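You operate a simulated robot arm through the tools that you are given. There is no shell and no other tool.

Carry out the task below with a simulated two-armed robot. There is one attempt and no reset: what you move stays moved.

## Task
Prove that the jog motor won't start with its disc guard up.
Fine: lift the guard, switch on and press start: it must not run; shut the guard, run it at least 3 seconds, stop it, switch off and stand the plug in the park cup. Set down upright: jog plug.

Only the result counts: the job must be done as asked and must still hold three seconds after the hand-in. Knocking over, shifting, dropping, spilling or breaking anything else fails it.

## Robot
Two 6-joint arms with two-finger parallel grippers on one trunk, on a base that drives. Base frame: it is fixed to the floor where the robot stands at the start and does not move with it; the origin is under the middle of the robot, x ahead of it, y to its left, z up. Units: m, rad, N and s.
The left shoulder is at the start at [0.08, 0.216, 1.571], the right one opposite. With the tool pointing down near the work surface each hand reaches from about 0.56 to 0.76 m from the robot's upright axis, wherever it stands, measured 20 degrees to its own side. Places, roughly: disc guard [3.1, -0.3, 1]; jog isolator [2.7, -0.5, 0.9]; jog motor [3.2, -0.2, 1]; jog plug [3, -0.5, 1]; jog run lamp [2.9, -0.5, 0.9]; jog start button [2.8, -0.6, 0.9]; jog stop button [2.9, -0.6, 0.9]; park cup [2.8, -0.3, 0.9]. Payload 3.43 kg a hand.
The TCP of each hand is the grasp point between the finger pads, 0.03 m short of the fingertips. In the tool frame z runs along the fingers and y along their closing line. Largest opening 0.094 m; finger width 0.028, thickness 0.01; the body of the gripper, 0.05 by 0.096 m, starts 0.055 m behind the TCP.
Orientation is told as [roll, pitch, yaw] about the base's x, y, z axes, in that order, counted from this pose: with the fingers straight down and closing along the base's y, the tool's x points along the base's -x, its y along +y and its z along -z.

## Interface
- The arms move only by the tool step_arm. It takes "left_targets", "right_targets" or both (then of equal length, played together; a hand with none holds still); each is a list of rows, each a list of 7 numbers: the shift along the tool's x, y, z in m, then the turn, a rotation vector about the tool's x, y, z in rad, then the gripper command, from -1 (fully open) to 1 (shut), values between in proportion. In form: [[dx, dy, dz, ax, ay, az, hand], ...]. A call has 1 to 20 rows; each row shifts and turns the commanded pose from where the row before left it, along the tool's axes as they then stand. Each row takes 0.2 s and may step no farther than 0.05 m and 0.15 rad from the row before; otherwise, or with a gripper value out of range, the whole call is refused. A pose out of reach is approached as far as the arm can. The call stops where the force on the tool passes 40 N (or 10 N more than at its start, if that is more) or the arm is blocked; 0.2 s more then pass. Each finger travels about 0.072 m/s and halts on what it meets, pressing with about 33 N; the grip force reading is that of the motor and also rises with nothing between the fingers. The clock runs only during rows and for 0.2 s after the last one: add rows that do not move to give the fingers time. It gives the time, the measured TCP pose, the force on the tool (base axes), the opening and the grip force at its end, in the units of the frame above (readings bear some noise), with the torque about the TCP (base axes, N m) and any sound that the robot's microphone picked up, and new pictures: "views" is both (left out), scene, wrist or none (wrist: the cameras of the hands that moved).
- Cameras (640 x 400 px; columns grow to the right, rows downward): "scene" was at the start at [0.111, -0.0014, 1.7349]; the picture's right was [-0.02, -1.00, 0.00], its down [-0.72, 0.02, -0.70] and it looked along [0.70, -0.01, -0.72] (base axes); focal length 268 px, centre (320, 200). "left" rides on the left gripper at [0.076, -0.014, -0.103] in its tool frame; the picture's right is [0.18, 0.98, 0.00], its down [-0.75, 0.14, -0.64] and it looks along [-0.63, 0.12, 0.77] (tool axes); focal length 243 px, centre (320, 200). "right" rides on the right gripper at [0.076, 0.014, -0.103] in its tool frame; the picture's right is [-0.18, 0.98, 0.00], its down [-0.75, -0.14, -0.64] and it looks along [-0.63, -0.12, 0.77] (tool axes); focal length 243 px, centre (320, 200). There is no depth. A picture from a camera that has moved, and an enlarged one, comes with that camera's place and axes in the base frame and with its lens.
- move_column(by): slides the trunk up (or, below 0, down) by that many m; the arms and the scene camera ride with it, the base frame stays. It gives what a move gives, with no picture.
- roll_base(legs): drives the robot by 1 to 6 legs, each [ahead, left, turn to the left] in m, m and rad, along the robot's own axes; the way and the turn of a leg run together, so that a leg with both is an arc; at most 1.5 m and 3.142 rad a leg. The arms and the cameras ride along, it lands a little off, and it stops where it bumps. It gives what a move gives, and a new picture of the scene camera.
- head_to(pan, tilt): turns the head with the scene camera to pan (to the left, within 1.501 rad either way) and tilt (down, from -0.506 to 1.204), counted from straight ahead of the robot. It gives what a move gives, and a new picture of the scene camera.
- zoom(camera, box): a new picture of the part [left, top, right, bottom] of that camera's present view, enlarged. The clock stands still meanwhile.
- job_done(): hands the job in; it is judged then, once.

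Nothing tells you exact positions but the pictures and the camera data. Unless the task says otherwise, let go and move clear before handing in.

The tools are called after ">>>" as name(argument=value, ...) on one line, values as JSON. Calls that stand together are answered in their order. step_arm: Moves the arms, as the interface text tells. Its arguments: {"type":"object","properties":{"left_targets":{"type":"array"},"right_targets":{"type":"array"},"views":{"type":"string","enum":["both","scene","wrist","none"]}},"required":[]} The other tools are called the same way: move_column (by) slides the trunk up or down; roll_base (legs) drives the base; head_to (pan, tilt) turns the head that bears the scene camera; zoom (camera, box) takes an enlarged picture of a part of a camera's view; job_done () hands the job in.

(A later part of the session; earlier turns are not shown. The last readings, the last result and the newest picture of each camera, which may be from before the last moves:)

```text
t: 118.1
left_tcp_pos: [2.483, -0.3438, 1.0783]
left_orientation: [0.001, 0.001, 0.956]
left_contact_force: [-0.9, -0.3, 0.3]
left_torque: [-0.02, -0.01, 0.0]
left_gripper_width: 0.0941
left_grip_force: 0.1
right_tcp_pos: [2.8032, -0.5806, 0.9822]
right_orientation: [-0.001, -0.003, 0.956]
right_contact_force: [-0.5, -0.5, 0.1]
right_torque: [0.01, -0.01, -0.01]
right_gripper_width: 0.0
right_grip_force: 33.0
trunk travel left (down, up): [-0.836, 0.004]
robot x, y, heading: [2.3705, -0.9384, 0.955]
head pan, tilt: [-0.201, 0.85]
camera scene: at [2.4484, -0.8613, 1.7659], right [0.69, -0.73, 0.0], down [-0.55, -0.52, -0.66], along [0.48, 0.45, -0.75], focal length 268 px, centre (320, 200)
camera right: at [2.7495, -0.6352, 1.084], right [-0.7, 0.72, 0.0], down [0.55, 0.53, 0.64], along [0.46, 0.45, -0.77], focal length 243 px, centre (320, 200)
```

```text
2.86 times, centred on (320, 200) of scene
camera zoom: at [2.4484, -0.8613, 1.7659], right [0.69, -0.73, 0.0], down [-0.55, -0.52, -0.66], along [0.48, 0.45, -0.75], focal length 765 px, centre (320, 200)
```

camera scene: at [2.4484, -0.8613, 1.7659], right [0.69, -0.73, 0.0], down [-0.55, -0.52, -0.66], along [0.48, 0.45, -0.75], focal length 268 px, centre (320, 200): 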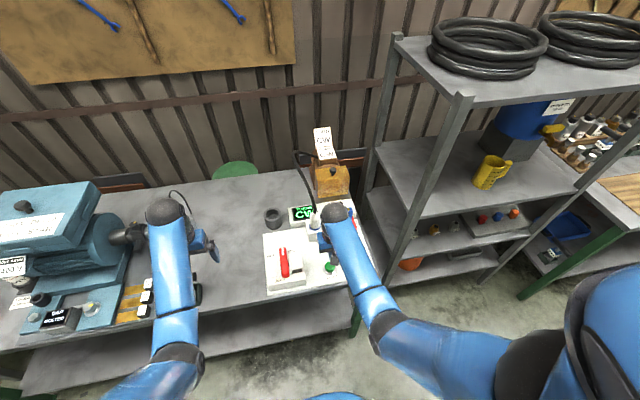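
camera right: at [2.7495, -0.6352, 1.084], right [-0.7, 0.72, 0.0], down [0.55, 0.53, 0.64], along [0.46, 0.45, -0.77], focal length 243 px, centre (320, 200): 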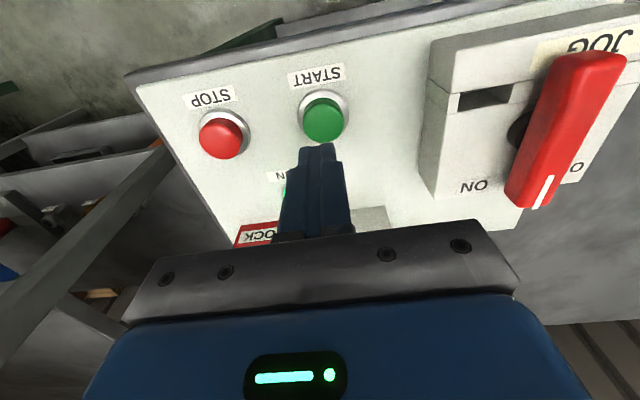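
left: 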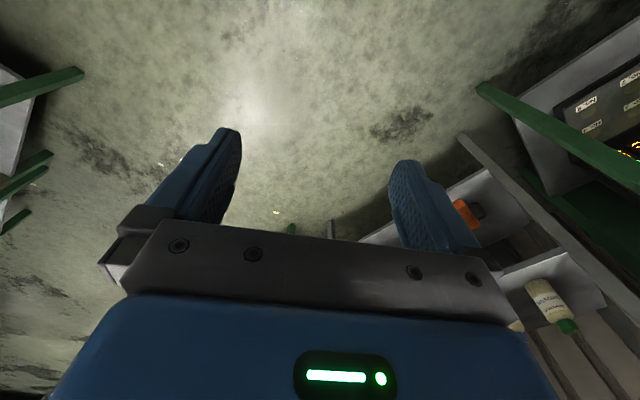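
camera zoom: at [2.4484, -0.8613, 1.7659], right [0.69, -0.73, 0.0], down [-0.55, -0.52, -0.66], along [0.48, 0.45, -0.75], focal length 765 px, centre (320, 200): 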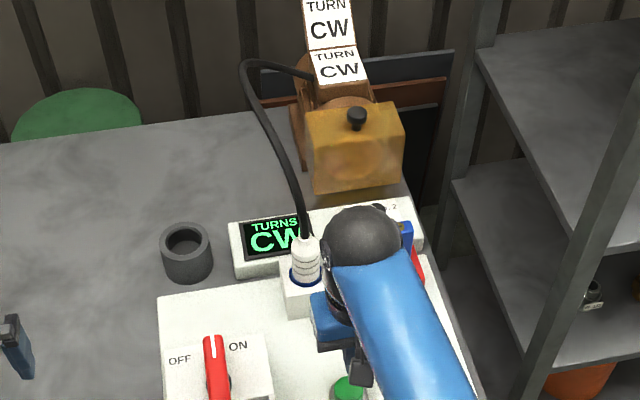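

It keeps running after release. I'll move 9.5 cm right over STOP and let it run well past 3 s.

>>> step_arm(right_targets=[[0, -0.0475, 0, 0, 0, 0, 1], [0, -0.0475, 0, 0, 0, 0, 1], [0, 0, 0.03, 0, 0, 0, 1], [0, 0, 0.02, 0, 0, 0, 1], [0, 0, 0, 0, 0, 0, 1], [0, 0, 0, 0, 0, 0, 1], [0, 0, 0, 0, 0, 0, 1], [0, 0, 0, 0, 0, 0, 1], [0, 0, 0, 0, 0, 0, 1], [0, 0, 0, 0, 0, 0, 1], [0, 0, 0, 0, 0, 0, 1], [0, 0, 0, 0, 0, 0, 1], [0, 0, 0, 0, 0, 0, 1], [0, 0, 0, 0, 0, 0, 1]], views="both")

>>> zoom(camera="scene", box=[260, 130, 380, 290])

>>> zoom(camera="right", box=[200, 40, 440, 190])

```text
t: 121.1
left_tcp_pos: [2.4831, -0.3434, 1.0786]
left_orientation: [0.001, -0.001, 0.956]
left_contact_force: [1.2, 0.9, -0.4]
left_torque: [-0.04, 0.01, -0.01]
left_gripper_width: 0.0938
left_grip_force: 0.1
right_tcp_pos: [2.8826, -0.6363, 0.9312]
right_orientation: [-0.002, -0.002, 0.955]
right_contact_force: [-0.3, 0.2, -0.9]
right_torque: [0.02, -0.01, 0.05]
right_gripper_width: 0.0
right_grip_force: 33.0
trunk travel left (down, up): [-0.836, 0.004]
robot x, y, heading: [2.3715, -0.9365, 0.961]
head pan, tilt: [-0.201, 0.85]
camera scene: at [2.4481, -0.8614, 1.7659], right [0.69, -0.73, 0.0], down [-0.55, -0.52, -0.66], along [0.48, 0.45, -0.75], focal length 268 px, centre (320, 200)
camera right: at [2.8277, -0.6903, 1.0336], right [-0.7, 0.72, 0.0], down [0.55, 0.53, 0.64], along [0.46, 0.45, -0.76], focal length 243 px, centre (320, 200)
```

scene: 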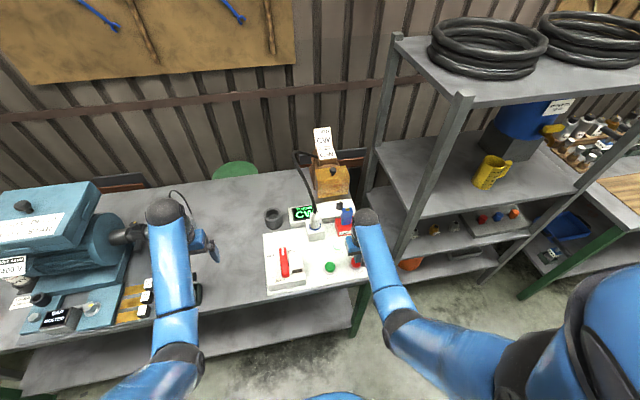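
right: 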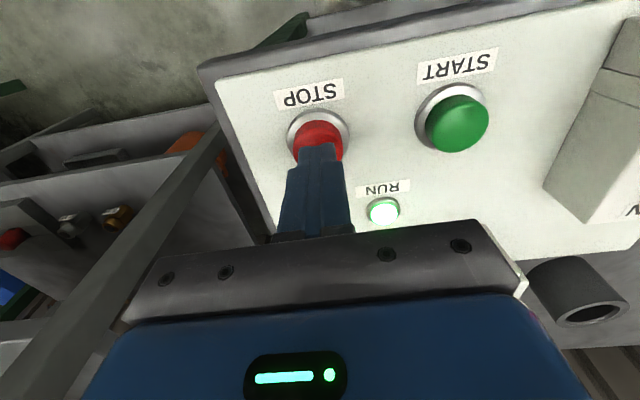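

```text
2.50 times, centred on (320, 210) of scene
camera zoom: at [2.4481, -0.8614, 1.7659], right [0.69, -0.73, 0.0], down [-0.55, -0.52, -0.66], along [0.48, 0.45, -0.75], focal length 670 px, centre (320, 175)
```

zoom: 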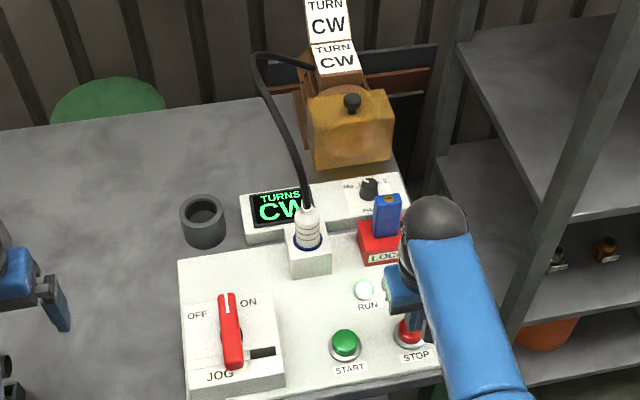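

```text
2.67 times, centred on (320, 115) of right
camera zoom: at [2.8277, -0.6903, 1.0336], right [-0.7, 0.72, 0.0], down [0.55, 0.53, 0.64], along [0.46, 0.45, -0.76], focal length 647 px, centre (320, 427)
```

zoom: 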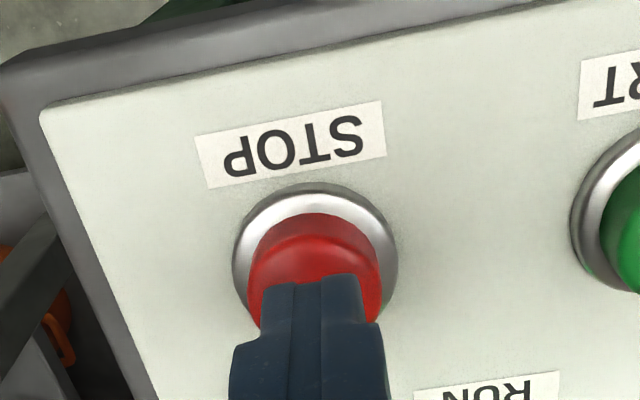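

RUN lamp lit and turning CW for over 4 s. Now pressing STOP.

>>> step_arm(right_targets=[[0, 0, 0.015, 0, 0, 0, 1], [0, 0, 0.012, 0, 0, 0, 1], [0, 0, 0.008, 0, 0, 0, 1], [0, 0, 0.004, 0, 0, 0, 1]], views="both")

>>> zoom(camera="scene", box=[260, 130, 380, 290])

```text
t: 122.1
left_tcp_pos: [2.4834, -0.3447, 1.0775]
left_orientation: [0.001, -0.003, 0.958]
left_contact_force: [0.3, 0.3, 0.7]
left_torque: [0.02, 0.02, -0.01]
left_gripper_width: 0.0942
left_grip_force: 0.0
right_tcp_pos: [2.883, -0.6345, 0.8917]
right_orientation: [-0.002, -0.003, 0.957]
right_contact_force: [0.7, -1.5, 6.0]
right_torque: [0.01, -0.08, -0.04]
right_gripper_width: 0.0
right_grip_force: 32.3
trunk travel left (down, up): [-0.836, 0.004]
robot x, y, heading: [2.3727, -0.9408, 0.961]
head pan, tilt: [-0.201, 0.85]
heard: click
camera scene: at [2.4478, -0.862, 1.766], right [0.69, -0.73, 0.0], down [-0.55, -0.51, -0.66], along [0.48, 0.45, -0.75], focal length 268 px, centre (320, 200)
camera right: at [2.8273, -0.6899, 0.9949], right [-0.7, 0.72, 0.0], down [0.55, 0.53, 0.65], along [0.46, 0.45, -0.76], focal length 243 px, centre (320, 200)
```

scene: 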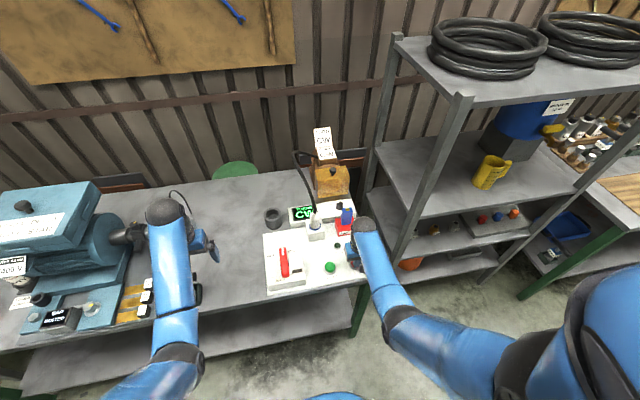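
right: 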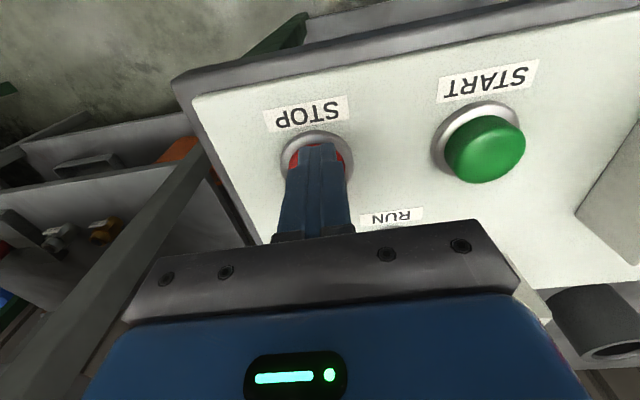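

```text
2.50 times, centred on (320, 210) of scene
camera zoom: at [2.4478, -0.862, 1.766], right [0.69, -0.73, 0.0], down [-0.55, -0.51, -0.66], along [0.48, 0.45, -0.75], focal length 670 px, centre (320, 175)
```

zoom: 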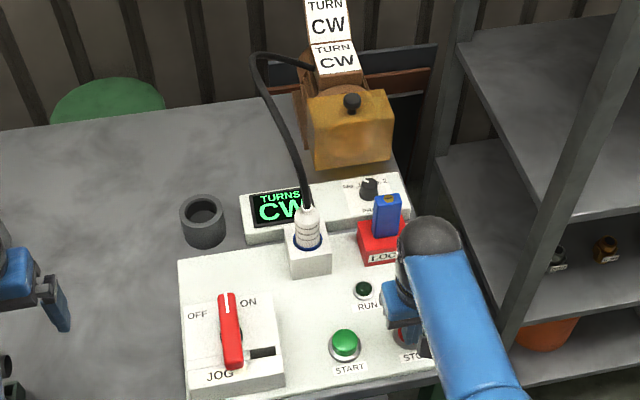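

STOP clicked and the RUN lamp went dark (disc coasting). Releasing and checking.

>>> step_arm(right_targets=[[0, 0, 0, 0, 0, 0, 1], [0, 0, -0.02, 0, 0, 0, 1], [0, 0, -0.04, 0, 0, 0, 1], [0, 0, -0.04, 0, 0, 0, 1], [0, 0, -0.03, 0, 0, 0, 1], [0, 0, 0, 0, 0, 0, 1]], views="wrist")

>>> zoom(camera="scene", box=[260, 130, 380, 290])

```text
t: 123.5
left_tcp_pos: [2.4817, -0.344, 1.0794]
left_orientation: [-0.001, 0.0, 0.956]
left_contact_force: [-0.5, -0.5, 0.1]
left_torque: [-0.02, 0.0, -0.01]
left_gripper_width: 0.0941
left_grip_force: 0.0
right_tcp_pos: [2.8816, -0.6366, 1.0226]
right_orientation: [0.0, -0.001, 0.957]
right_contact_force: [-0.1, 0.5, 0.0]
right_torque: [-0.01, 0.0, -0.01]
right_gripper_width: 0.0001
right_grip_force: 32.4
trunk travel left (down, up): [-0.836, 0.004]
robot x, y, heading: [2.3733, -0.9399, 0.957]
head pan, tilt: [-0.201, 0.85]
camera right: at [2.8265, -0.69, 1.124], right [-0.7, 0.72, 0.0], down [0.55, 0.53, 0.64], along [0.46, 0.45, -0.77], focal length 243 px, centre (320, 200)
```

right: 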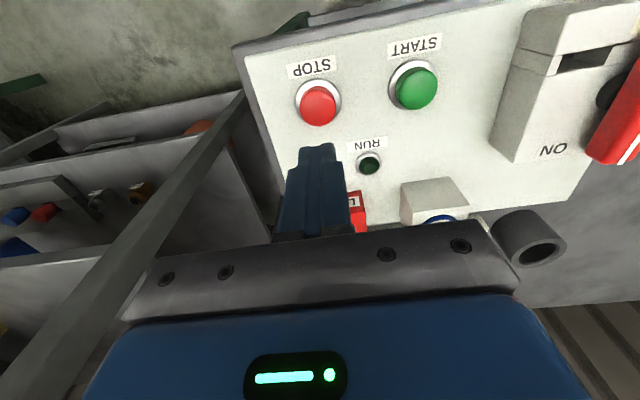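

```text
2.50 times, centred on (320, 210) of scene
camera zoom: at [2.4483, -0.8614, 1.7659], right [0.69, -0.73, 0.0], down [-0.55, -0.52, -0.66], along [0.48, 0.45, -0.75], focal length 670 px, centre (320, 175)
```

zoom: 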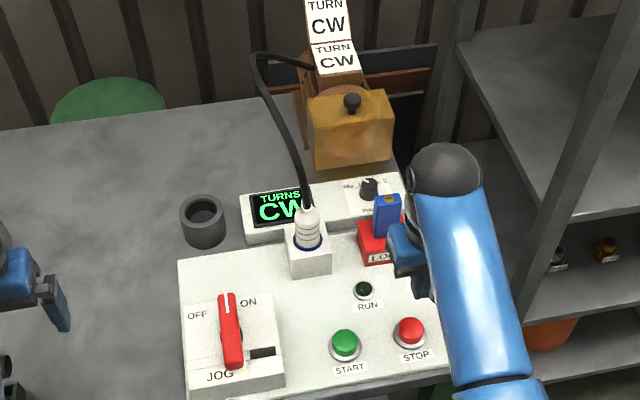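

Lamp dark, stopped (display shows the coasting direction). Now over to the isolator to switch OFF.

>>> step_arm(right_targets=[[-0.0055, 0.045, 0, 0, 0, 0, 1], [-0.0055, 0.045, 0, 0, 0, 0, 1], [-0.0055, 0.045, 0, 0, 0, 0, 0], [-0.0055, 0.045, 0, 0, 0, 0, -1], [-0.0055, 0.045, 0, 0, 0, 0, -1], [-0.0053, 0.031, 0, 0, 0, 0, -1], [0, 0, 0, 0, 0, 0, -1]], views="both")

>>> zoom(camera="scene", box=[260, 130, 380, 290])

```text
t: 125.1
left_tcp_pos: [2.4829, -0.3453, 1.0789]
left_orientation: [0.001, -0.001, 0.956]
left_contact_force: [0.7, 0.7, -1.1]
left_torque: [0.0, -0.02, 0.0]
left_gripper_width: 0.0941
left_grip_force: 0.1
right_tcp_pos: [2.692, -0.461, 1.0222]
right_orientation: [-0.001, -0.003, 0.956]
right_contact_force: [-0.9, 0.2, 0.3]
right_torque: [-0.01, -0.01, 0.0]
right_gripper_width: 0.0939
right_grip_force: 0.1
trunk travel left (down, up): [-0.836, 0.004]
robot x, y, heading: [2.3762, -0.9404, 0.96]
head pan, tilt: [-0.201, 0.85]
camera scene: at [2.4486, -0.8621, 1.7659], right [0.69, -0.73, 0.0], down [-0.55, -0.51, -0.66], along [0.48, 0.45, -0.75], focal length 268 px, centre (320, 200)
camera right: at [2.6365, -0.5157, 1.1244], right [-0.7, 0.72, 0.0], down [0.55, 0.53, 0.64], along [0.46, 0.45, -0.76], focal length 243 px, centre (320, 200)
```

scene: 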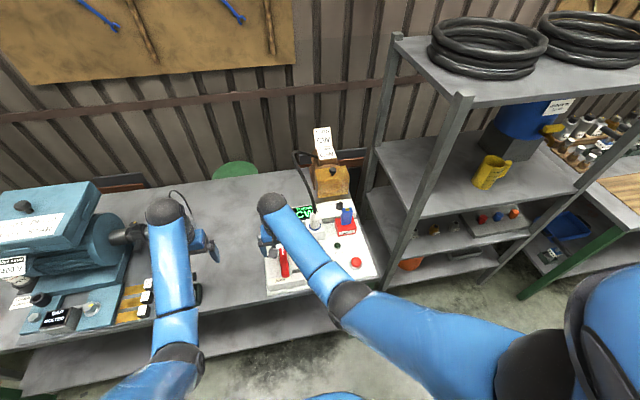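
right: 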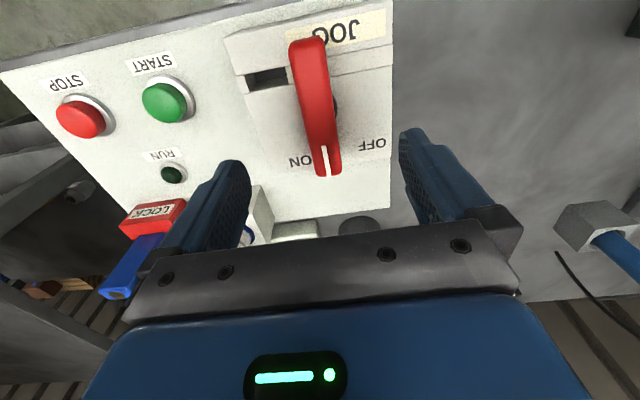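

```text
2.50 times, centred on (320, 210) of scene
camera zoom: at [2.4486, -0.8621, 1.7659], right [0.69, -0.73, 0.0], down [-0.55, -0.51, -0.66], along [0.48, 0.45, -0.75], focal length 670 px, centre (320, 175)
```

zoom: 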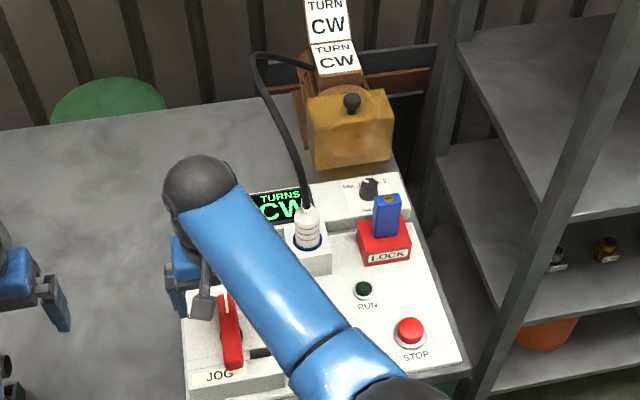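

The handle (at ON) is centred between the open fingers. Lowering, gripping.

>>> step_arm(right_targets=[[0.002, 0, 0.03, 0, 0, 0, -1], [0, 0, 0.03, 0, 0, 0, -1], [0, 0, 0.0165, 0, 0, 0, -1], [0, 0, 0, 0, 0, 0, 1], [0, 0, 0, 0, 0, 0, 1], [0, 0, 0, 0, 0, 0, 1], [0, 0, 0, 0, 0, 0, 1]], views="wrist")

```text
t: 126.7
left_tcp_pos: [2.4839, -0.3435, 1.0775]
left_orientation: [-0.001, 0.0, 0.956]
left_contact_force: [0.2, -0.3, 0.0]
left_torque: [-0.02, 0.0, 0.0]
left_gripper_width: 0.0938
left_grip_force: 0.0
right_tcp_pos: [2.6898, -0.4643, 0.9458]
right_orientation: [0.0, -0.002, 0.957]
right_contact_force: [2.5, -1.3, -0.5]
right_torque: [0.07, 0.23, -0.02]
right_gripper_width: 0.0259
right_grip_force: 45.2
trunk travel left (down, up): [-0.836, 0.004]
robot x, y, heading: [2.3711, -0.9407, 0.958]
head pan, tilt: [-0.201, 0.85]
camera right: at [2.6357, -0.5176, 1.0479], right [-0.7, 0.72, 0.0], down [0.55, 0.53, 0.64], along [0.46, 0.45, -0.76], focal length 243 px, centre (320, 200)
```

right: 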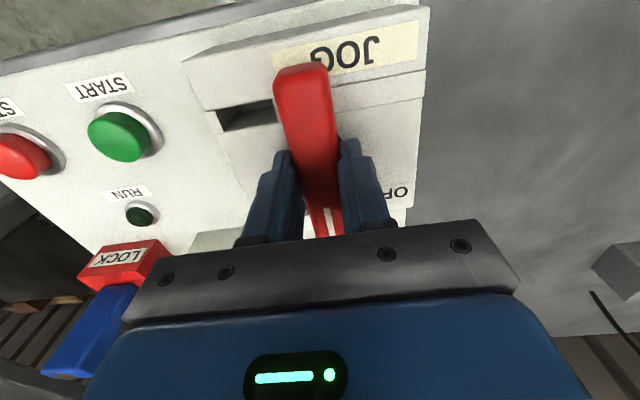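

Gripped. I'll turn it back counter-clockwise by 90° to OFF.

>>> step_arm(right_targets=[[0, 0, 0, 0, 0, -0.15, 1], [0, 0, 0, 0, 0, -0.15, 1], [0, 0, 0, 0, 0, -0.15, 1], [0, 0, 0, 0, 0, -0.15, 1], [0, 0, 0, 0, 0, -0.15, 1], [0, 0, 0, 0, 0, -0.15, 1], [0, 0, 0, 0, 0, -0.15, 1], [0, 0, 0, 0, 0, -0.15, 1], [0, 0, 0, 0, 0, -0.15, 1]], views="wrist")

```text
t: 128.7
left_tcp_pos: [2.4855, -0.3452, 1.0788]
left_orientation: [0.002, -0.001, 0.957]
left_contact_force: [0.5, 0.6, 0.5]
left_torque: [0.0, 0.0, -0.01]
left_gripper_width: 0.0938
left_grip_force: 0.0
right_tcp_pos: [2.6913, -0.4632, 0.9456]
right_orientation: [-0.003, 0.0, 2.308]
right_contact_force: [9.8, -2.2, 6.8]
right_torque: [0.48, 1.18, 0.11]
right_gripper_width: 0.0259
right_grip_force: 45.1
trunk travel left (down, up): [-0.836, 0.004]
robot x, y, heading: [2.3727, -0.9356, 0.956]
head pan, tilt: [-0.201, 0.85]
camera right: at [2.7335, -0.5297, 1.048], right [-0.85, -0.52, 0.0], down [-0.4, 0.65, 0.64], along [-0.33, 0.55, -0.77], focal length 243 px, centre (320, 200)
```

right: 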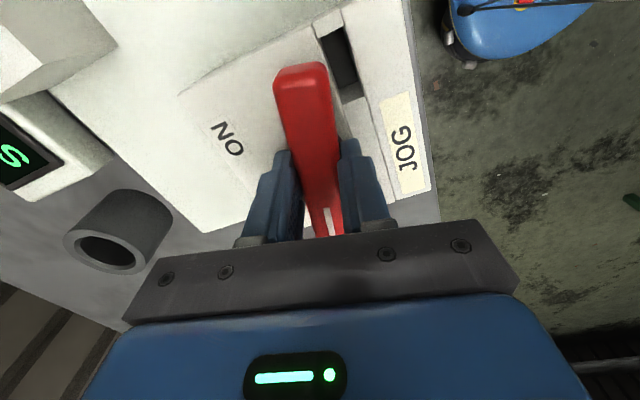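

Almost there; the last ~13° to the stop.

>>> step_arm(right_targets=[[0, 0, 0, 0, 0, -0.12, 1], [0, 0, 0, 0, 0, -0.1, 1], [0, 0, 0, 0, 0, -0.06, 1], [0, 0, 0, 0, 0, -0.04, 1]], views="wrist")

```text
t: 129.7
left_tcp_pos: [2.4845, -0.3442, 1.0794]
left_orientation: [0.002, 0.0, 0.956]
left_contact_force: [-0.3, 0.7, -0.6]
left_torque: [-0.01, 0.01, 0.0]
left_gripper_width: 0.0941
left_grip_force: 0.1
right_tcp_pos: [2.6912, -0.4619, 0.9446]
right_orientation: [-0.004, 0.002, 2.624]
right_contact_force: [9.2, 2.6, 8.8]
right_torque: [-0.46, 0.04, -1.91]
right_gripper_width: 0.0285
right_grip_force: 44.6
trunk travel left (down, up): [-0.836, 0.004]
robot x, y, heading: [2.3762, -0.9406, 0.959]
head pan, tilt: [-0.201, 0.85]
camera right: at [2.7513, -0.5128, 1.0481], right [-0.64, -0.76, 0.0], down [-0.59, 0.49, 0.64], along [-0.49, 0.42, -0.77], focal length 243 px, centre (320, 200)
```

right: 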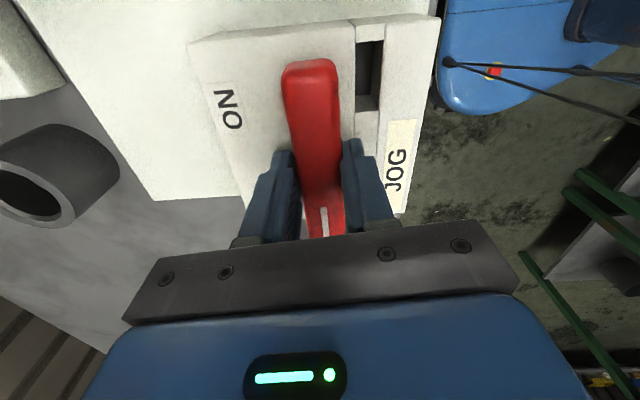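

Stop felt at OFF. Releasing and lifting off.

>>> step_arm(right_targets=[[0, 0, 0, 0, 0, 0.08, 1], [0, 0, 0, 0, 0, 0, -1], [0, 0, 0, 0, 0, 0, -1], [0, 0, 0, 0, 0, 0, -1], [0, 0, 0, 0, 0, 0, -1], [0, 0, -0.04, 0, 0, 0, -1], [0, 0, -0.04, 0, 0, 0, -1]], views="both")

>>> zoom(camera="scene", box=[260, 130, 380, 290])

```text
t: 131.3
left_tcp_pos: [2.4836, -0.3444, 1.0784]
left_orientation: [0.0, -0.003, 0.956]
left_contact_force: [0.3, -0.1, -0.8]
left_torque: [0.0, -0.02, -0.02]
left_gripper_width: 0.0941
left_grip_force: 0.0
right_tcp_pos: [2.6916, -0.4644, 1.0249]
right_orientation: [-0.001, 0.002, 2.547]
right_contact_force: [-0.8, 0.4, -0.1]
right_torque: [0.02, -0.02, -0.02]
right_gripper_width: 0.094
right_grip_force: 0.1
trunk travel left (down, up): [-0.836, 0.004]
robot x, y, heading: [2.3726, -0.9425, 0.956]
head pan, tilt: [-0.201, 0.85]
camera scene: at [2.448, -0.8621, 1.7659], right [0.69, -0.73, 0.0], down [-0.55, -0.51, -0.66], along [0.48, 0.45, -0.75], focal length 268 px, centre (320, 200)
camera right: at [2.7473, -0.5184, 1.1277], right [-0.7, -0.71, 0.0], down [-0.55, 0.54, 0.64], along [-0.45, 0.45, -0.77], focal length 243 px, centre (320, 200)
```

scene: 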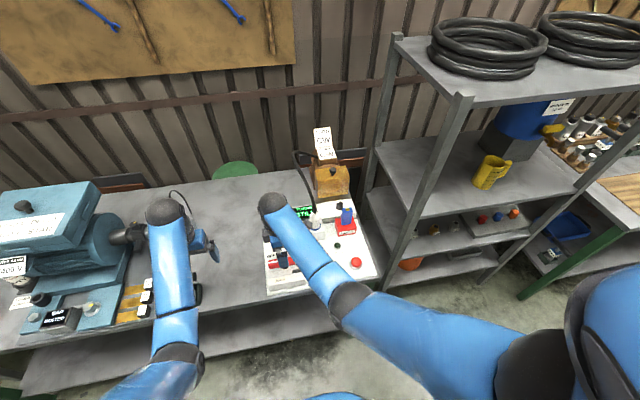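
right: 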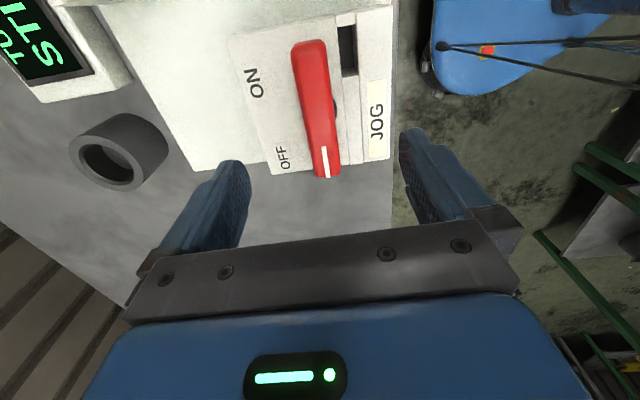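

```text
2.50 times, centred on (320, 210) of scene
camera zoom: at [2.448, -0.8621, 1.7659], right [0.69, -0.73, 0.0], down [-0.55, -0.51, -0.66], along [0.48, 0.45, -0.75], focal length 670 px, centre (320, 175)
```

zoom: 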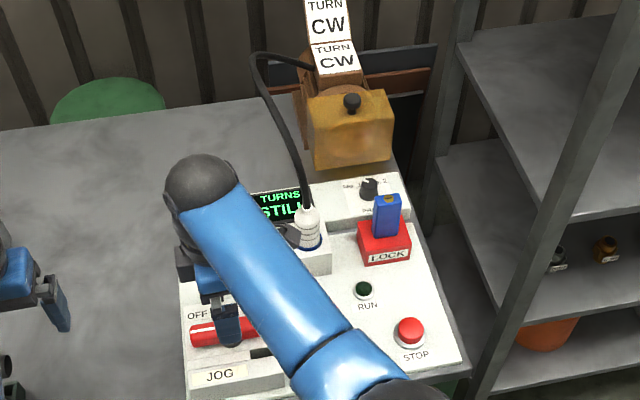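

Isolator is OFF and the disc reads STILL. Next the plug: I'll turn the hand back, roll 10 cm closer, and approach the plug from my side with the fingers pitched 45° so the cable stays free.

>>> step_arm(right_targets=[[0, 0, -0.01, 0, 0, 0.15, -1], [0, 0, 0, 0, 0, 0.15, -1], [0, 0, 0, 0, 0, 0.15, -1], [0, 0, 0, 0, 0, 0.15, -1], [0, 0, 0, 0, 0, 0.15, -1], [0, 0, 0, 0, 0, 0.15, -1], [0, 0, 0, 0, 0, 0.15, -0.3], [0, 0, 0, 0, 0, 0.15, -0.3], [0, 0, 0, 0, 0, 0.15, -0.3], [0, 0, 0, 0, 0, 0.15, -0.3], [0, 0, 0, 0, 0, 0.089, -0.3]], views="none")

>>> roll_base(legs=[[0.1, 0.0, 0]])

>>> zoom(camera="scene", box=[260, 130, 400, 270])

```text
t: 133.7
left_tcp_pos: [2.483, -0.3437, 1.0781]
left_orientation: [0.0, 0.001, 0.957]
left_contact_force: [-0.4, -0.5, -0.2]
left_torque: [-0.01, 0.01, 0.0]
left_gripper_width: 0.0939
left_grip_force: 0.1
right_tcp_pos: [2.6898, -0.4623, 1.0347]
right_orientation: [-0.002, -0.003, 0.956]
right_contact_force: [-0.6, -0.2, -0.8]
right_torque: [0.0, 0.03, 0.0]
right_gripper_width: 0.0612
right_grip_force: 0.1
trunk travel left (down, up): [-0.836, 0.004]
robot x, y, heading: [2.3744, -0.9411, 0.959]
head pan, tilt: [-0.201, 0.85]
```

```text
t: 134.9
left_tcp_pos: [2.5338, -0.2696, 1.0843]
left_orientation: [0.0, -0.009, 0.958]
left_contact_force: [-0.5, -0.6, 1.4]
left_torque: [0.05, -0.02, -0.02]
left_gripper_width: 0.0941
left_grip_force: 0.1
right_tcp_pos: [2.7415, -0.3885, 1.041]
right_orientation: [-0.003, -0.011, 0.959]
right_contact_force: [-1.4, -0.9, 0.6]
right_torque: [0.02, -0.01, 0.02]
right_gripper_width: 0.0612
right_grip_force: 0.1
trunk travel left (down, up): [-0.836, 0.004]
robot x, y, heading: [2.4318, -0.8624, 0.957]
head pan, tilt: [-0.201, 0.85]
camera scene: at [2.4967, -0.7924, 1.7671], right [0.69, -0.73, 0.0], down [-0.54, -0.51, -0.67], along [0.48, 0.46, -0.74], focal length 268 px, centre (320, 200)
```

scene: 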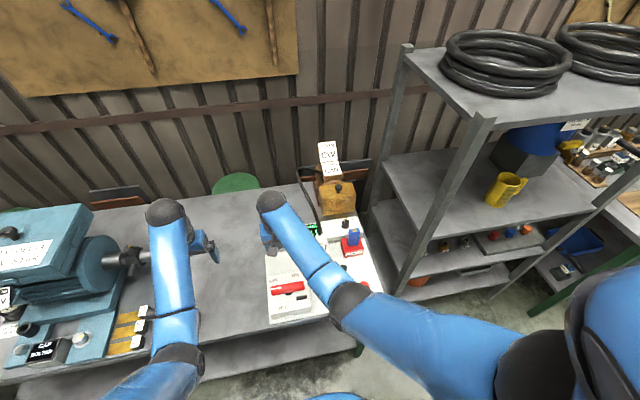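

```text
2.86 times, centred on (330, 200) of scene
camera zoom: at [2.4967, -0.7924, 1.7671], right [0.69, -0.73, 0.0], down [-0.54, -0.51, -0.67], along [0.48, 0.46, -0.74], focal length 765 px, centre (291, 200)
```

zoom: 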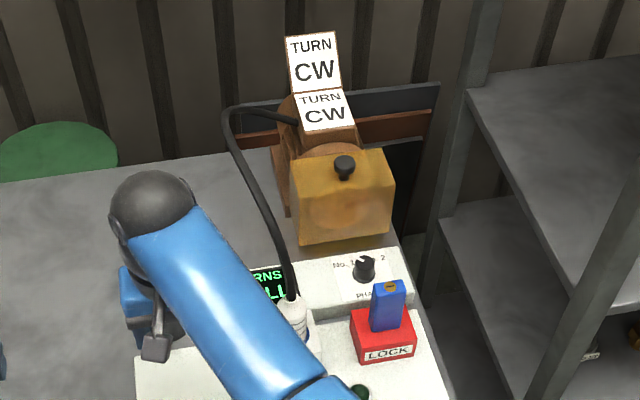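

Now I'll pitch the hand 45° while shifting right toward the plug, staying a little back from the cable.

>>> step_arm(right_targets=[[0.012, -0.0235, 0, 0, -0.131, 0, -0.3], [0.008, -0.0235, 0, 0, -0.131, 0, -0.3], [0, -0.0235, 0, 0, -0.131, 0, -0.3], [0, -0.0235, 0, 0, -0.131, 0, -0.3], [0, -0.0235, 0, 0, -0.131, 0, -0.3], [0, -0.0235, 0, 0, -0.13, 0, -0.3]], views="both")

>>> zoom(camera="scene", box=[260, 180, 380, 280])

```text
t: 136.3
left_tcp_pos: [2.5389, -0.2659, 1.0791]
left_orientation: [0.002, -0.002, 0.958]
left_contact_force: [0.2, -0.3, -0.4]
left_torque: [0.0, 0.01, -0.02]
left_gripper_width: 0.0939
left_grip_force: 0.1
right_tcp_pos: [2.8502, -0.4807, 1.0352]
right_orientation: [-0.004, -0.794, 0.96]
right_contact_force: [0.8, -0.2, -0.3]
right_torque: [-0.01, -0.01, -0.02]
right_gripper_width: 0.0615
right_grip_force: 0.2
trunk travel left (down, up): [-0.836, 0.004]
robot x, y, heading: [2.4313, -0.859, 0.958]
head pan, tilt: [-0.201, 0.85]
camera scene: at [2.5039, -0.7843, 1.7662], right [0.69, -0.73, 0.0], down [-0.55, -0.51, -0.66], along [0.48, 0.46, -0.75], focal length 268 px, centre (320, 200)
camera right: at [2.767, -0.5759, 1.0533], right [-0.73, 0.67, 0.13], down [0.16, -0.02, 0.99], along [0.66, 0.74, -0.09], focal length 243 px, centre (320, 200)
```

scene: 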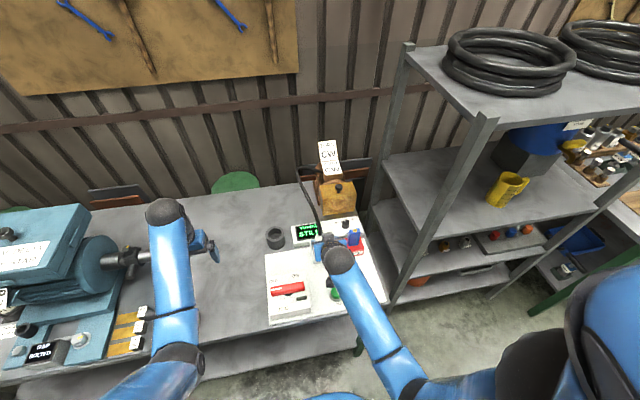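
right: 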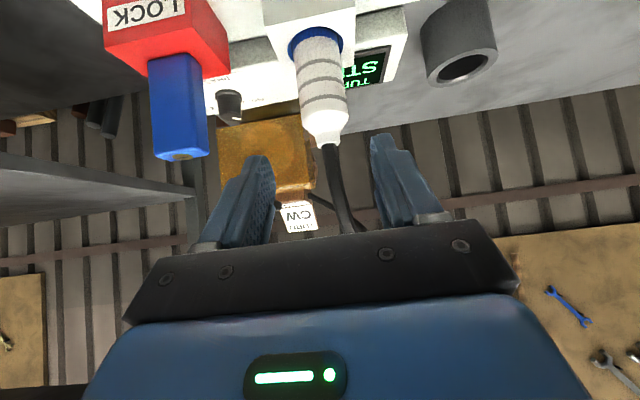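

```text
4.00 times, centred on (320, 230) of scene
camera zoom: at [2.5039, -0.7843, 1.7662], right [0.69, -0.73, 0.0], down [-0.55, -0.51, -0.66], along [0.48, 0.46, -0.75], focal length 1071 px, centre (320, 80)
```

zoom: 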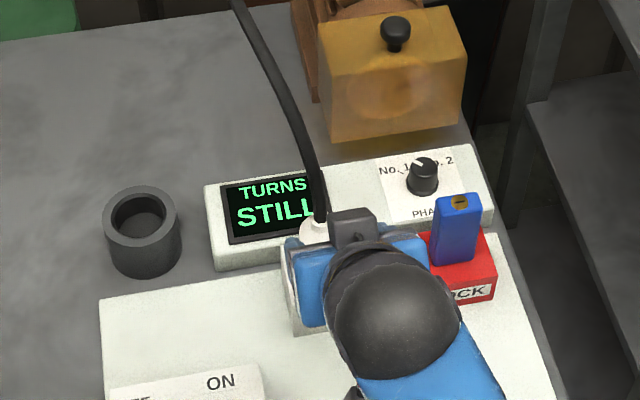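

The wrist camera shows the plug squarely between the fingers, about 10 cm ahead along the finger direction. I'll advance onto it.

>>> step_arm(right_targets=[[0.0029, 0.0016, 0.035, 0, 0, 0, -0.3], [0.0029, 0.0016, 0.035, 0, 0, 0, -0.3], [0.0029, 0.0015, 0.02, 0, 0, 0, -0.3]], views="wrist")

```text
t: 137.1
left_tcp_pos: [2.538, -0.2623, 1.0785]
left_orientation: [0.001, 0.0, 0.959]
left_contact_force: [0.5, 0.3, -0.3]
left_torque: [0.01, 0.0, 0.03]
left_gripper_width: 0.0941
left_grip_force: 0.1
right_tcp_pos: [2.8807, -0.4279, 0.9648]
right_orientation: [-0.002, -0.789, 0.963]
right_contact_force: [-0.5, 0.0, 0.2]
right_torque: [0.0, -0.01, 0.02]
right_gripper_width: 0.0614
right_grip_force: 0.0
trunk travel left (down, up): [-0.836, 0.004]
robot x, y, heading: [2.4304, -0.8631, 0.958]
head pan, tilt: [-0.201, 0.85]
camera right: at [2.7975, -0.5238, 0.9826], right [-0.73, 0.67, 0.13], down [0.16, -0.02, 0.99], along [0.66, 0.74, -0.09], focal length 243 px, centre (320, 200)
```

right: 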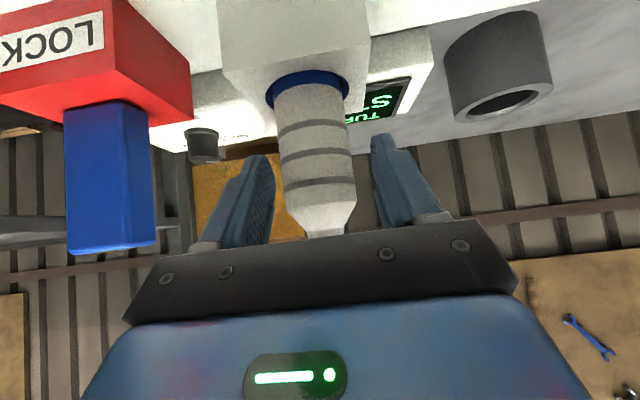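

Centred on the plug; 1.2 cm more, then grip.

>>> step_arm(right_targets=[[0.0016, -0.0005, 0.0123, 0, 0, 0, -0.3], [0, 0, 0, 0, 0, 0, 1], [0, 0, 0, 0, 0, 0, 1], [0, 0, 0, 0, 0, 0, 1]], views="wrist")

```text
t: 138.1
left_tcp_pos: [2.5388, -0.2616, 1.0783]
left_orientation: [0.0, 0.001, 0.96]
left_contact_force: [-0.4, -0.1, 0.1]
left_torque: [0.01, -0.01, -0.01]
left_gripper_width: 0.0939
left_grip_force: 0.1
right_tcp_pos: [2.8851, -0.4223, 0.9541]
right_orientation: [-0.004, -0.785, 0.961]
right_contact_force: [0.7, 0.5, 0.2]
right_torque: [0.01, -0.02, 0.0]
right_gripper_width: 0.0417
right_grip_force: 32.6
trunk travel left (down, up): [-0.836, 0.004]
robot x, y, heading: [2.4276, -0.8575, 0.953]
head pan, tilt: [-0.201, 0.85]
camera right: at [2.8019, -0.5179, 0.9729], right [-0.73, 0.67, 0.13], down [0.16, -0.02, 0.99], along [0.66, 0.74, -0.09], focal length 243 px, centre (320, 200)
```

right: 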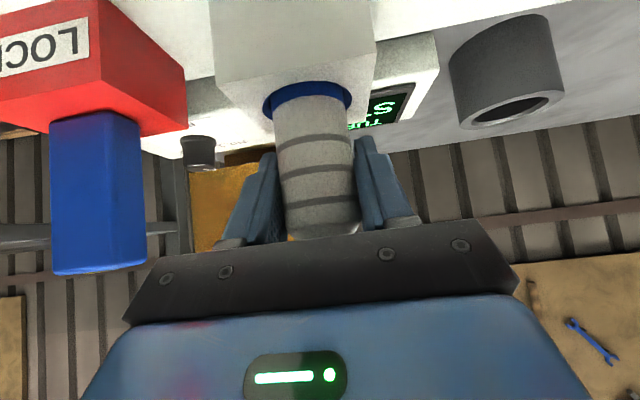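

Plug gripped (4.2 cm). Pulling straight up slowly.

>>> step_arm(right_targets=[[-0.0042, 0, -0.0042, 0, 0, 0, 1], [-0.0042, 0, -0.0042, 0, 0, 0, 1]], views="wrist")

```text
t: 138.7
left_tcp_pos: [2.5384, -0.2636, 1.0775]
left_orientation: [0.001, 0.0, 0.958]
left_contact_force: [-0.6, -0.4, -0.2]
left_torque: [0.0, 0.0, 0.02]
left_gripper_width: 0.094
left_grip_force: 0.1
right_tcp_pos: [2.8837, -0.4233, 0.9678]
right_orientation: [-0.002, -0.787, 0.961]
right_contact_force: [-0.4, 0.0, -1.4]
right_torque: [0.02, 0.01, 0.0]
right_gripper_width: 0.0415
right_grip_force: 33.2
trunk travel left (down, up): [-0.836, 0.004]
robot x, y, heading: [2.4307, -0.859, 0.955]
head pan, tilt: [-0.201, 0.85]
camera right: at [2.8013, -0.5185, 0.9849], right [-0.73, 0.67, 0.13], down [0.16, -0.02, 0.99], along [0.66, 0.74, -0.09], focal length 243 px, centre (320, 200)
```

right: 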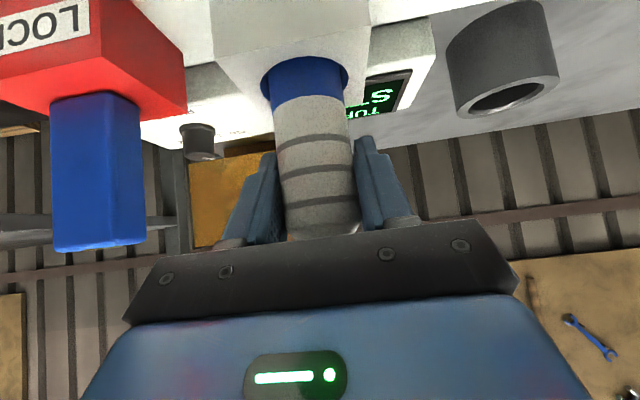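

It slides out easily (blue nose appearing). Continue up.

>>> step_arm(right_targets=[[-0.0085, 0, -0.0085, 0, 0, 0, 1], [-0.0085, 0, -0.0085, 0, 0, 0, 1], [-0.0085, 0, -0.0085, 0, 0, 0, 1], [-0.0085, 0, -0.0085, 0, 0, 0, 1]], views="both")

>>> zoom(camera="scene", box=[260, 150, 380, 270])

```text
t: 139.7
left_tcp_pos: [2.5387, -0.2631, 1.0783]
left_orientation: [0.001, 0.0, 0.958]
left_contact_force: [0.5, -0.4, 0.2]
left_torque: [0.0, -0.04, -0.01]
left_gripper_width: 0.094
left_grip_force: 0.1
right_tcp_pos: [2.8838, -0.4229, 1.0151]
right_orientation: [-0.001, -0.786, 0.961]
right_contact_force: [0.3, -0.7, -2.6]
right_torque: [0.02, -0.03, -0.03]
right_gripper_width: 0.0414
right_grip_force: 33.1
trunk travel left (down, up): [-0.836, 0.004]
robot x, y, heading: [2.4327, -0.8609, 0.96]
head pan, tilt: [-0.201, 0.85]
camera scene: at [2.5054, -0.7803, 1.7659], right [0.69, -0.73, 0.0], down [-0.55, -0.52, -0.66], along [0.48, 0.45, -0.75], focal length 268 px, centre (320, 200)
camera right: at [2.8013, -0.5186, 1.0333], right [-0.73, 0.67, 0.13], down [0.16, -0.02, 0.99], along [0.66, 0.74, -0.09], focal length 243 px, centre (320, 200)
```

scene: 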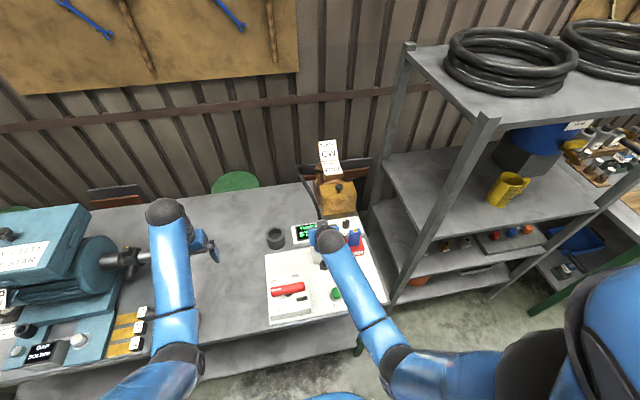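
right: 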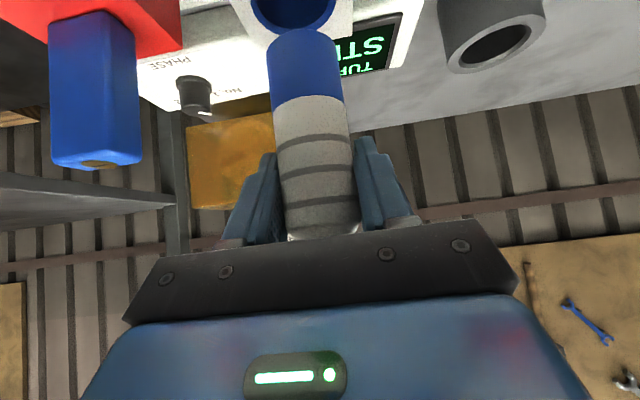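

```text
3.33 times, centred on (320, 210) of scene
camera zoom: at [2.5054, -0.7803, 1.7659], right [0.69, -0.73, 0.0], down [-0.55, -0.52, -0.66], along [0.48, 0.45, -0.75], focal length 893 px, centre (320, 167)
```

zoom: 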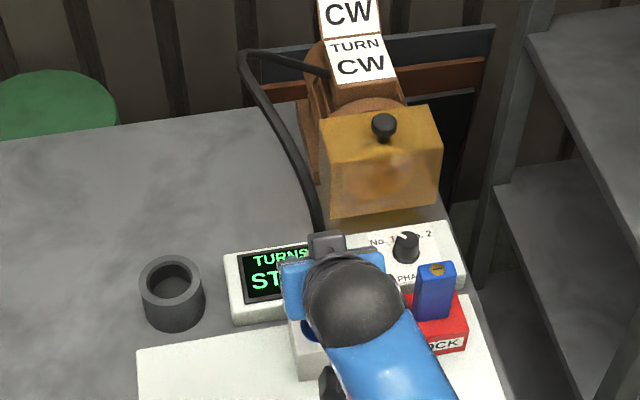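

The plug is out: a blue nose about 3 cm long, held upright. I'll raise it a bit more and carry it over to the park cup at about (2.805, -0.262), rim z≈0.906.

>>> step_arm(right_targets=[[-0.0141, 0, -0.0141, 0, 0, 0, 1], [-0.0141, 0, -0.0141, 0, 0, 0, 1], [-0.0155, 0.039, 0.0156, 0, 0, 0, 1], [-0.0155, 0.039, 0.0156, 0, 0, 0, 1], [-0.0155, 0.039, 0.0156, 0, 0, 0, 1]], views="both")

>>> zoom(camera="scene", box=[240, 150, 360, 270])

```text
t: 140.9
left_tcp_pos: [2.5391, -0.2606, 1.0771]
left_orientation: [-0.002, 0.0, 0.958]
left_contact_force: [1.0, -0.2, 0.3]
left_torque: [-0.02, 0.04, -0.02]
left_gripper_width: 0.0942
left_grip_force: 0.1
right_tcp_pos: [2.8269, -0.3003, 1.0535]
right_orientation: [-0.005, -0.788, 0.962]
right_contact_force: [0.2, 0.2, -1.2]
right_torque: [0.04, -0.02, 0.02]
right_gripper_width: 0.0417
right_grip_force: 33.4
trunk travel left (down, up): [-0.836, 0.004]
robot x, y, heading: [2.4311, -0.8621, 0.962]
head pan, tilt: [-0.201, 0.85]
camera scene: at [2.5044, -0.7783, 1.7658], right [0.69, -0.73, 0.0], down [-0.55, -0.52, -0.66], along [0.48, 0.45, -0.75], focal length 268 px, centre (320, 200)
camera right: at [2.743, -0.3952, 1.0716], right [-0.73, 0.67, 0.13], down [0.16, -0.02, 0.99], along [0.66, 0.74, -0.09], focal length 243 px, centre (320, 200)
```

scene: 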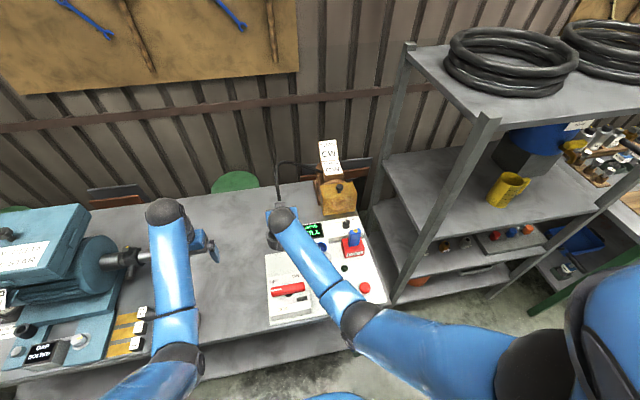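
right: 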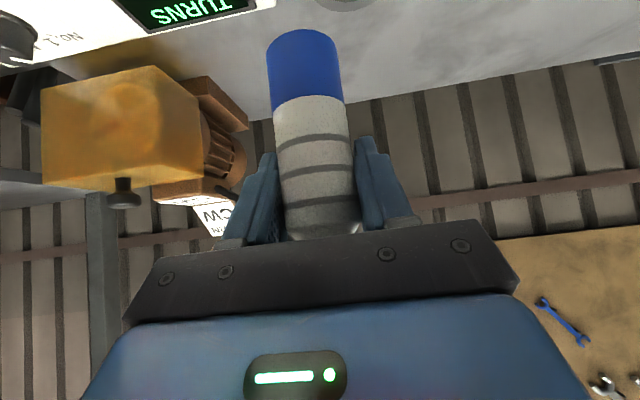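

```text
3.33 times, centred on (300, 210) of scene
camera zoom: at [2.5044, -0.7783, 1.7658], right [0.69, -0.73, 0.0], down [-0.55, -0.52, -0.66], along [0.48, 0.45, -0.75], focal length 893 px, centre (387, 167)
```

zoom: 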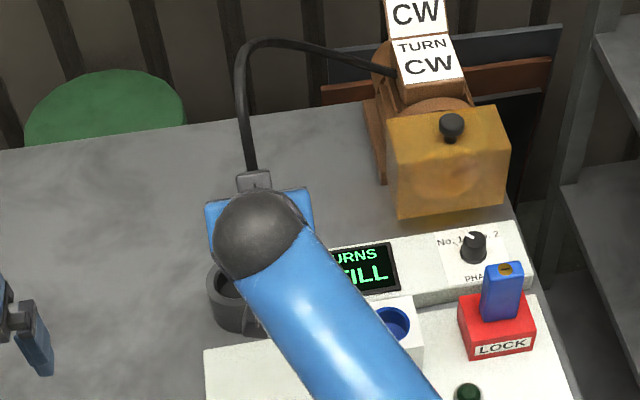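

The plug is about 4 cm right of the cup. The left wrist camera may see the cup and plug together; I'll look through it.

>>> zoom(camera="left", box=[0, 0, 640, 400])

>>> zoom(camera="right", box=[200, 0, 440, 150])

```text
1.00 times, centred on (320, 200) of left (not enlarged: the box is as wide or as high as the picture)
camera zoom: at [2.5061, -0.3317, 1.1805], right [-0.91, 0.41, 0.0], down [0.32, 0.7, 0.64], along [0.27, 0.58, -0.77], focal length 243 px, centre (320, 200)
```

zoom: 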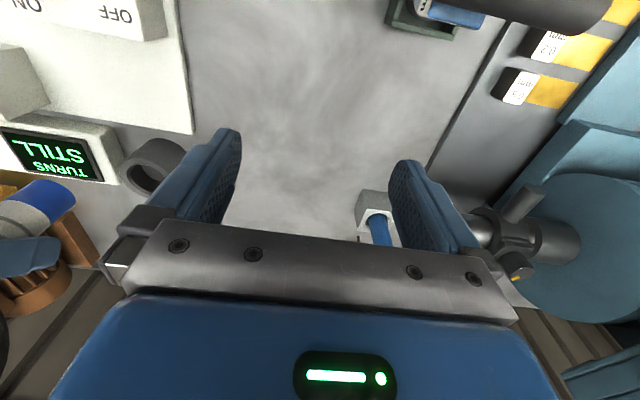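

```text
2.67 times, centred on (320, 75) of right
camera zoom: at [2.743, -0.3952, 1.0716], right [-0.73, 0.67, 0.13], down [0.16, -0.02, 0.99], along [0.66, 0.74, -0.09], focal length 647 px, centre (320, 533)
```

zoom: 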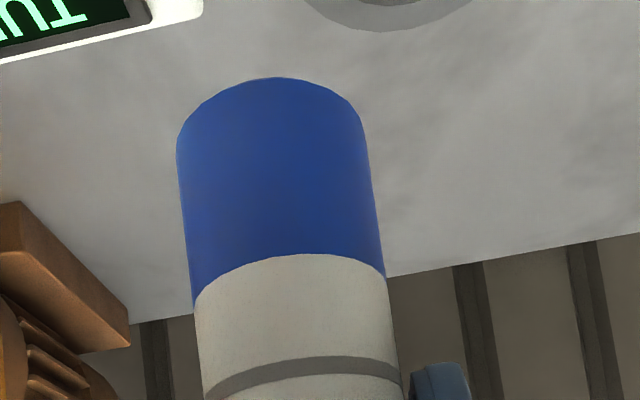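

The left finger hides part of the cup; I'll close the left gripper to get a clear view of the cup.

>>> step_arm(left_targets=[[0, 0, 0, 0, 0, 0, 1], [0, 0, 0, 0, 0, 0, 1], [0, 0, 0, 0, 0, 0, 1], [0, 0, 0, 0, 0, 0, 1]], views="none")

>>> zoom(camera="left", box=[0, 80, 320, 280])

```text
t: 141.9
left_tcp_pos: [2.5396, -0.2628, 1.0783]
left_orientation: [-0.001, 0.0, 0.957]
left_contact_force: [-0.3, 0.7, 0.2]
left_torque: [-0.01, 0.01, 0.02]
left_gripper_width: 0.0001
left_grip_force: 33.0
right_tcp_pos: [2.8278, -0.3023, 1.0541]
right_orientation: [-0.001, -0.789, 0.961]
right_contact_force: [0.5, -0.8, -2.4]
right_torque: [0.03, 0.01, 0.02]
right_gripper_width: 0.0417
right_grip_force: 33.0
trunk travel left (down, up): [-0.836, 0.004]
robot x, y, heading: [2.4295, -0.8608, 0.961]
head pan, tilt: [-0.201, 0.85]
```

```text
2.00 times, centred on (160, 180) of left
camera zoom: at [2.5068, -0.3333, 1.1812], right [-0.91, 0.41, 0.0], down [0.32, 0.7, 0.64], along [0.27, 0.58, -0.77], focal length 485 px, centre (640, 240)
```

zoom: 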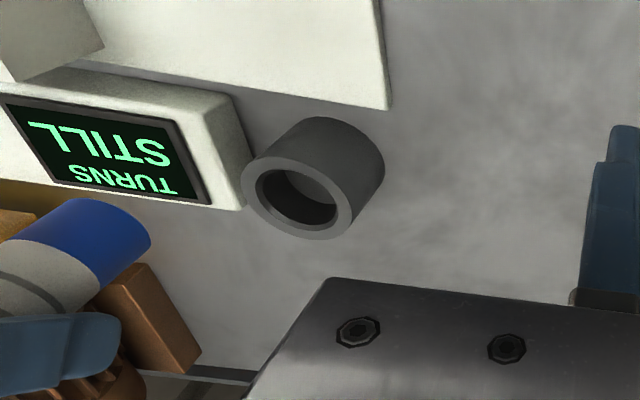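

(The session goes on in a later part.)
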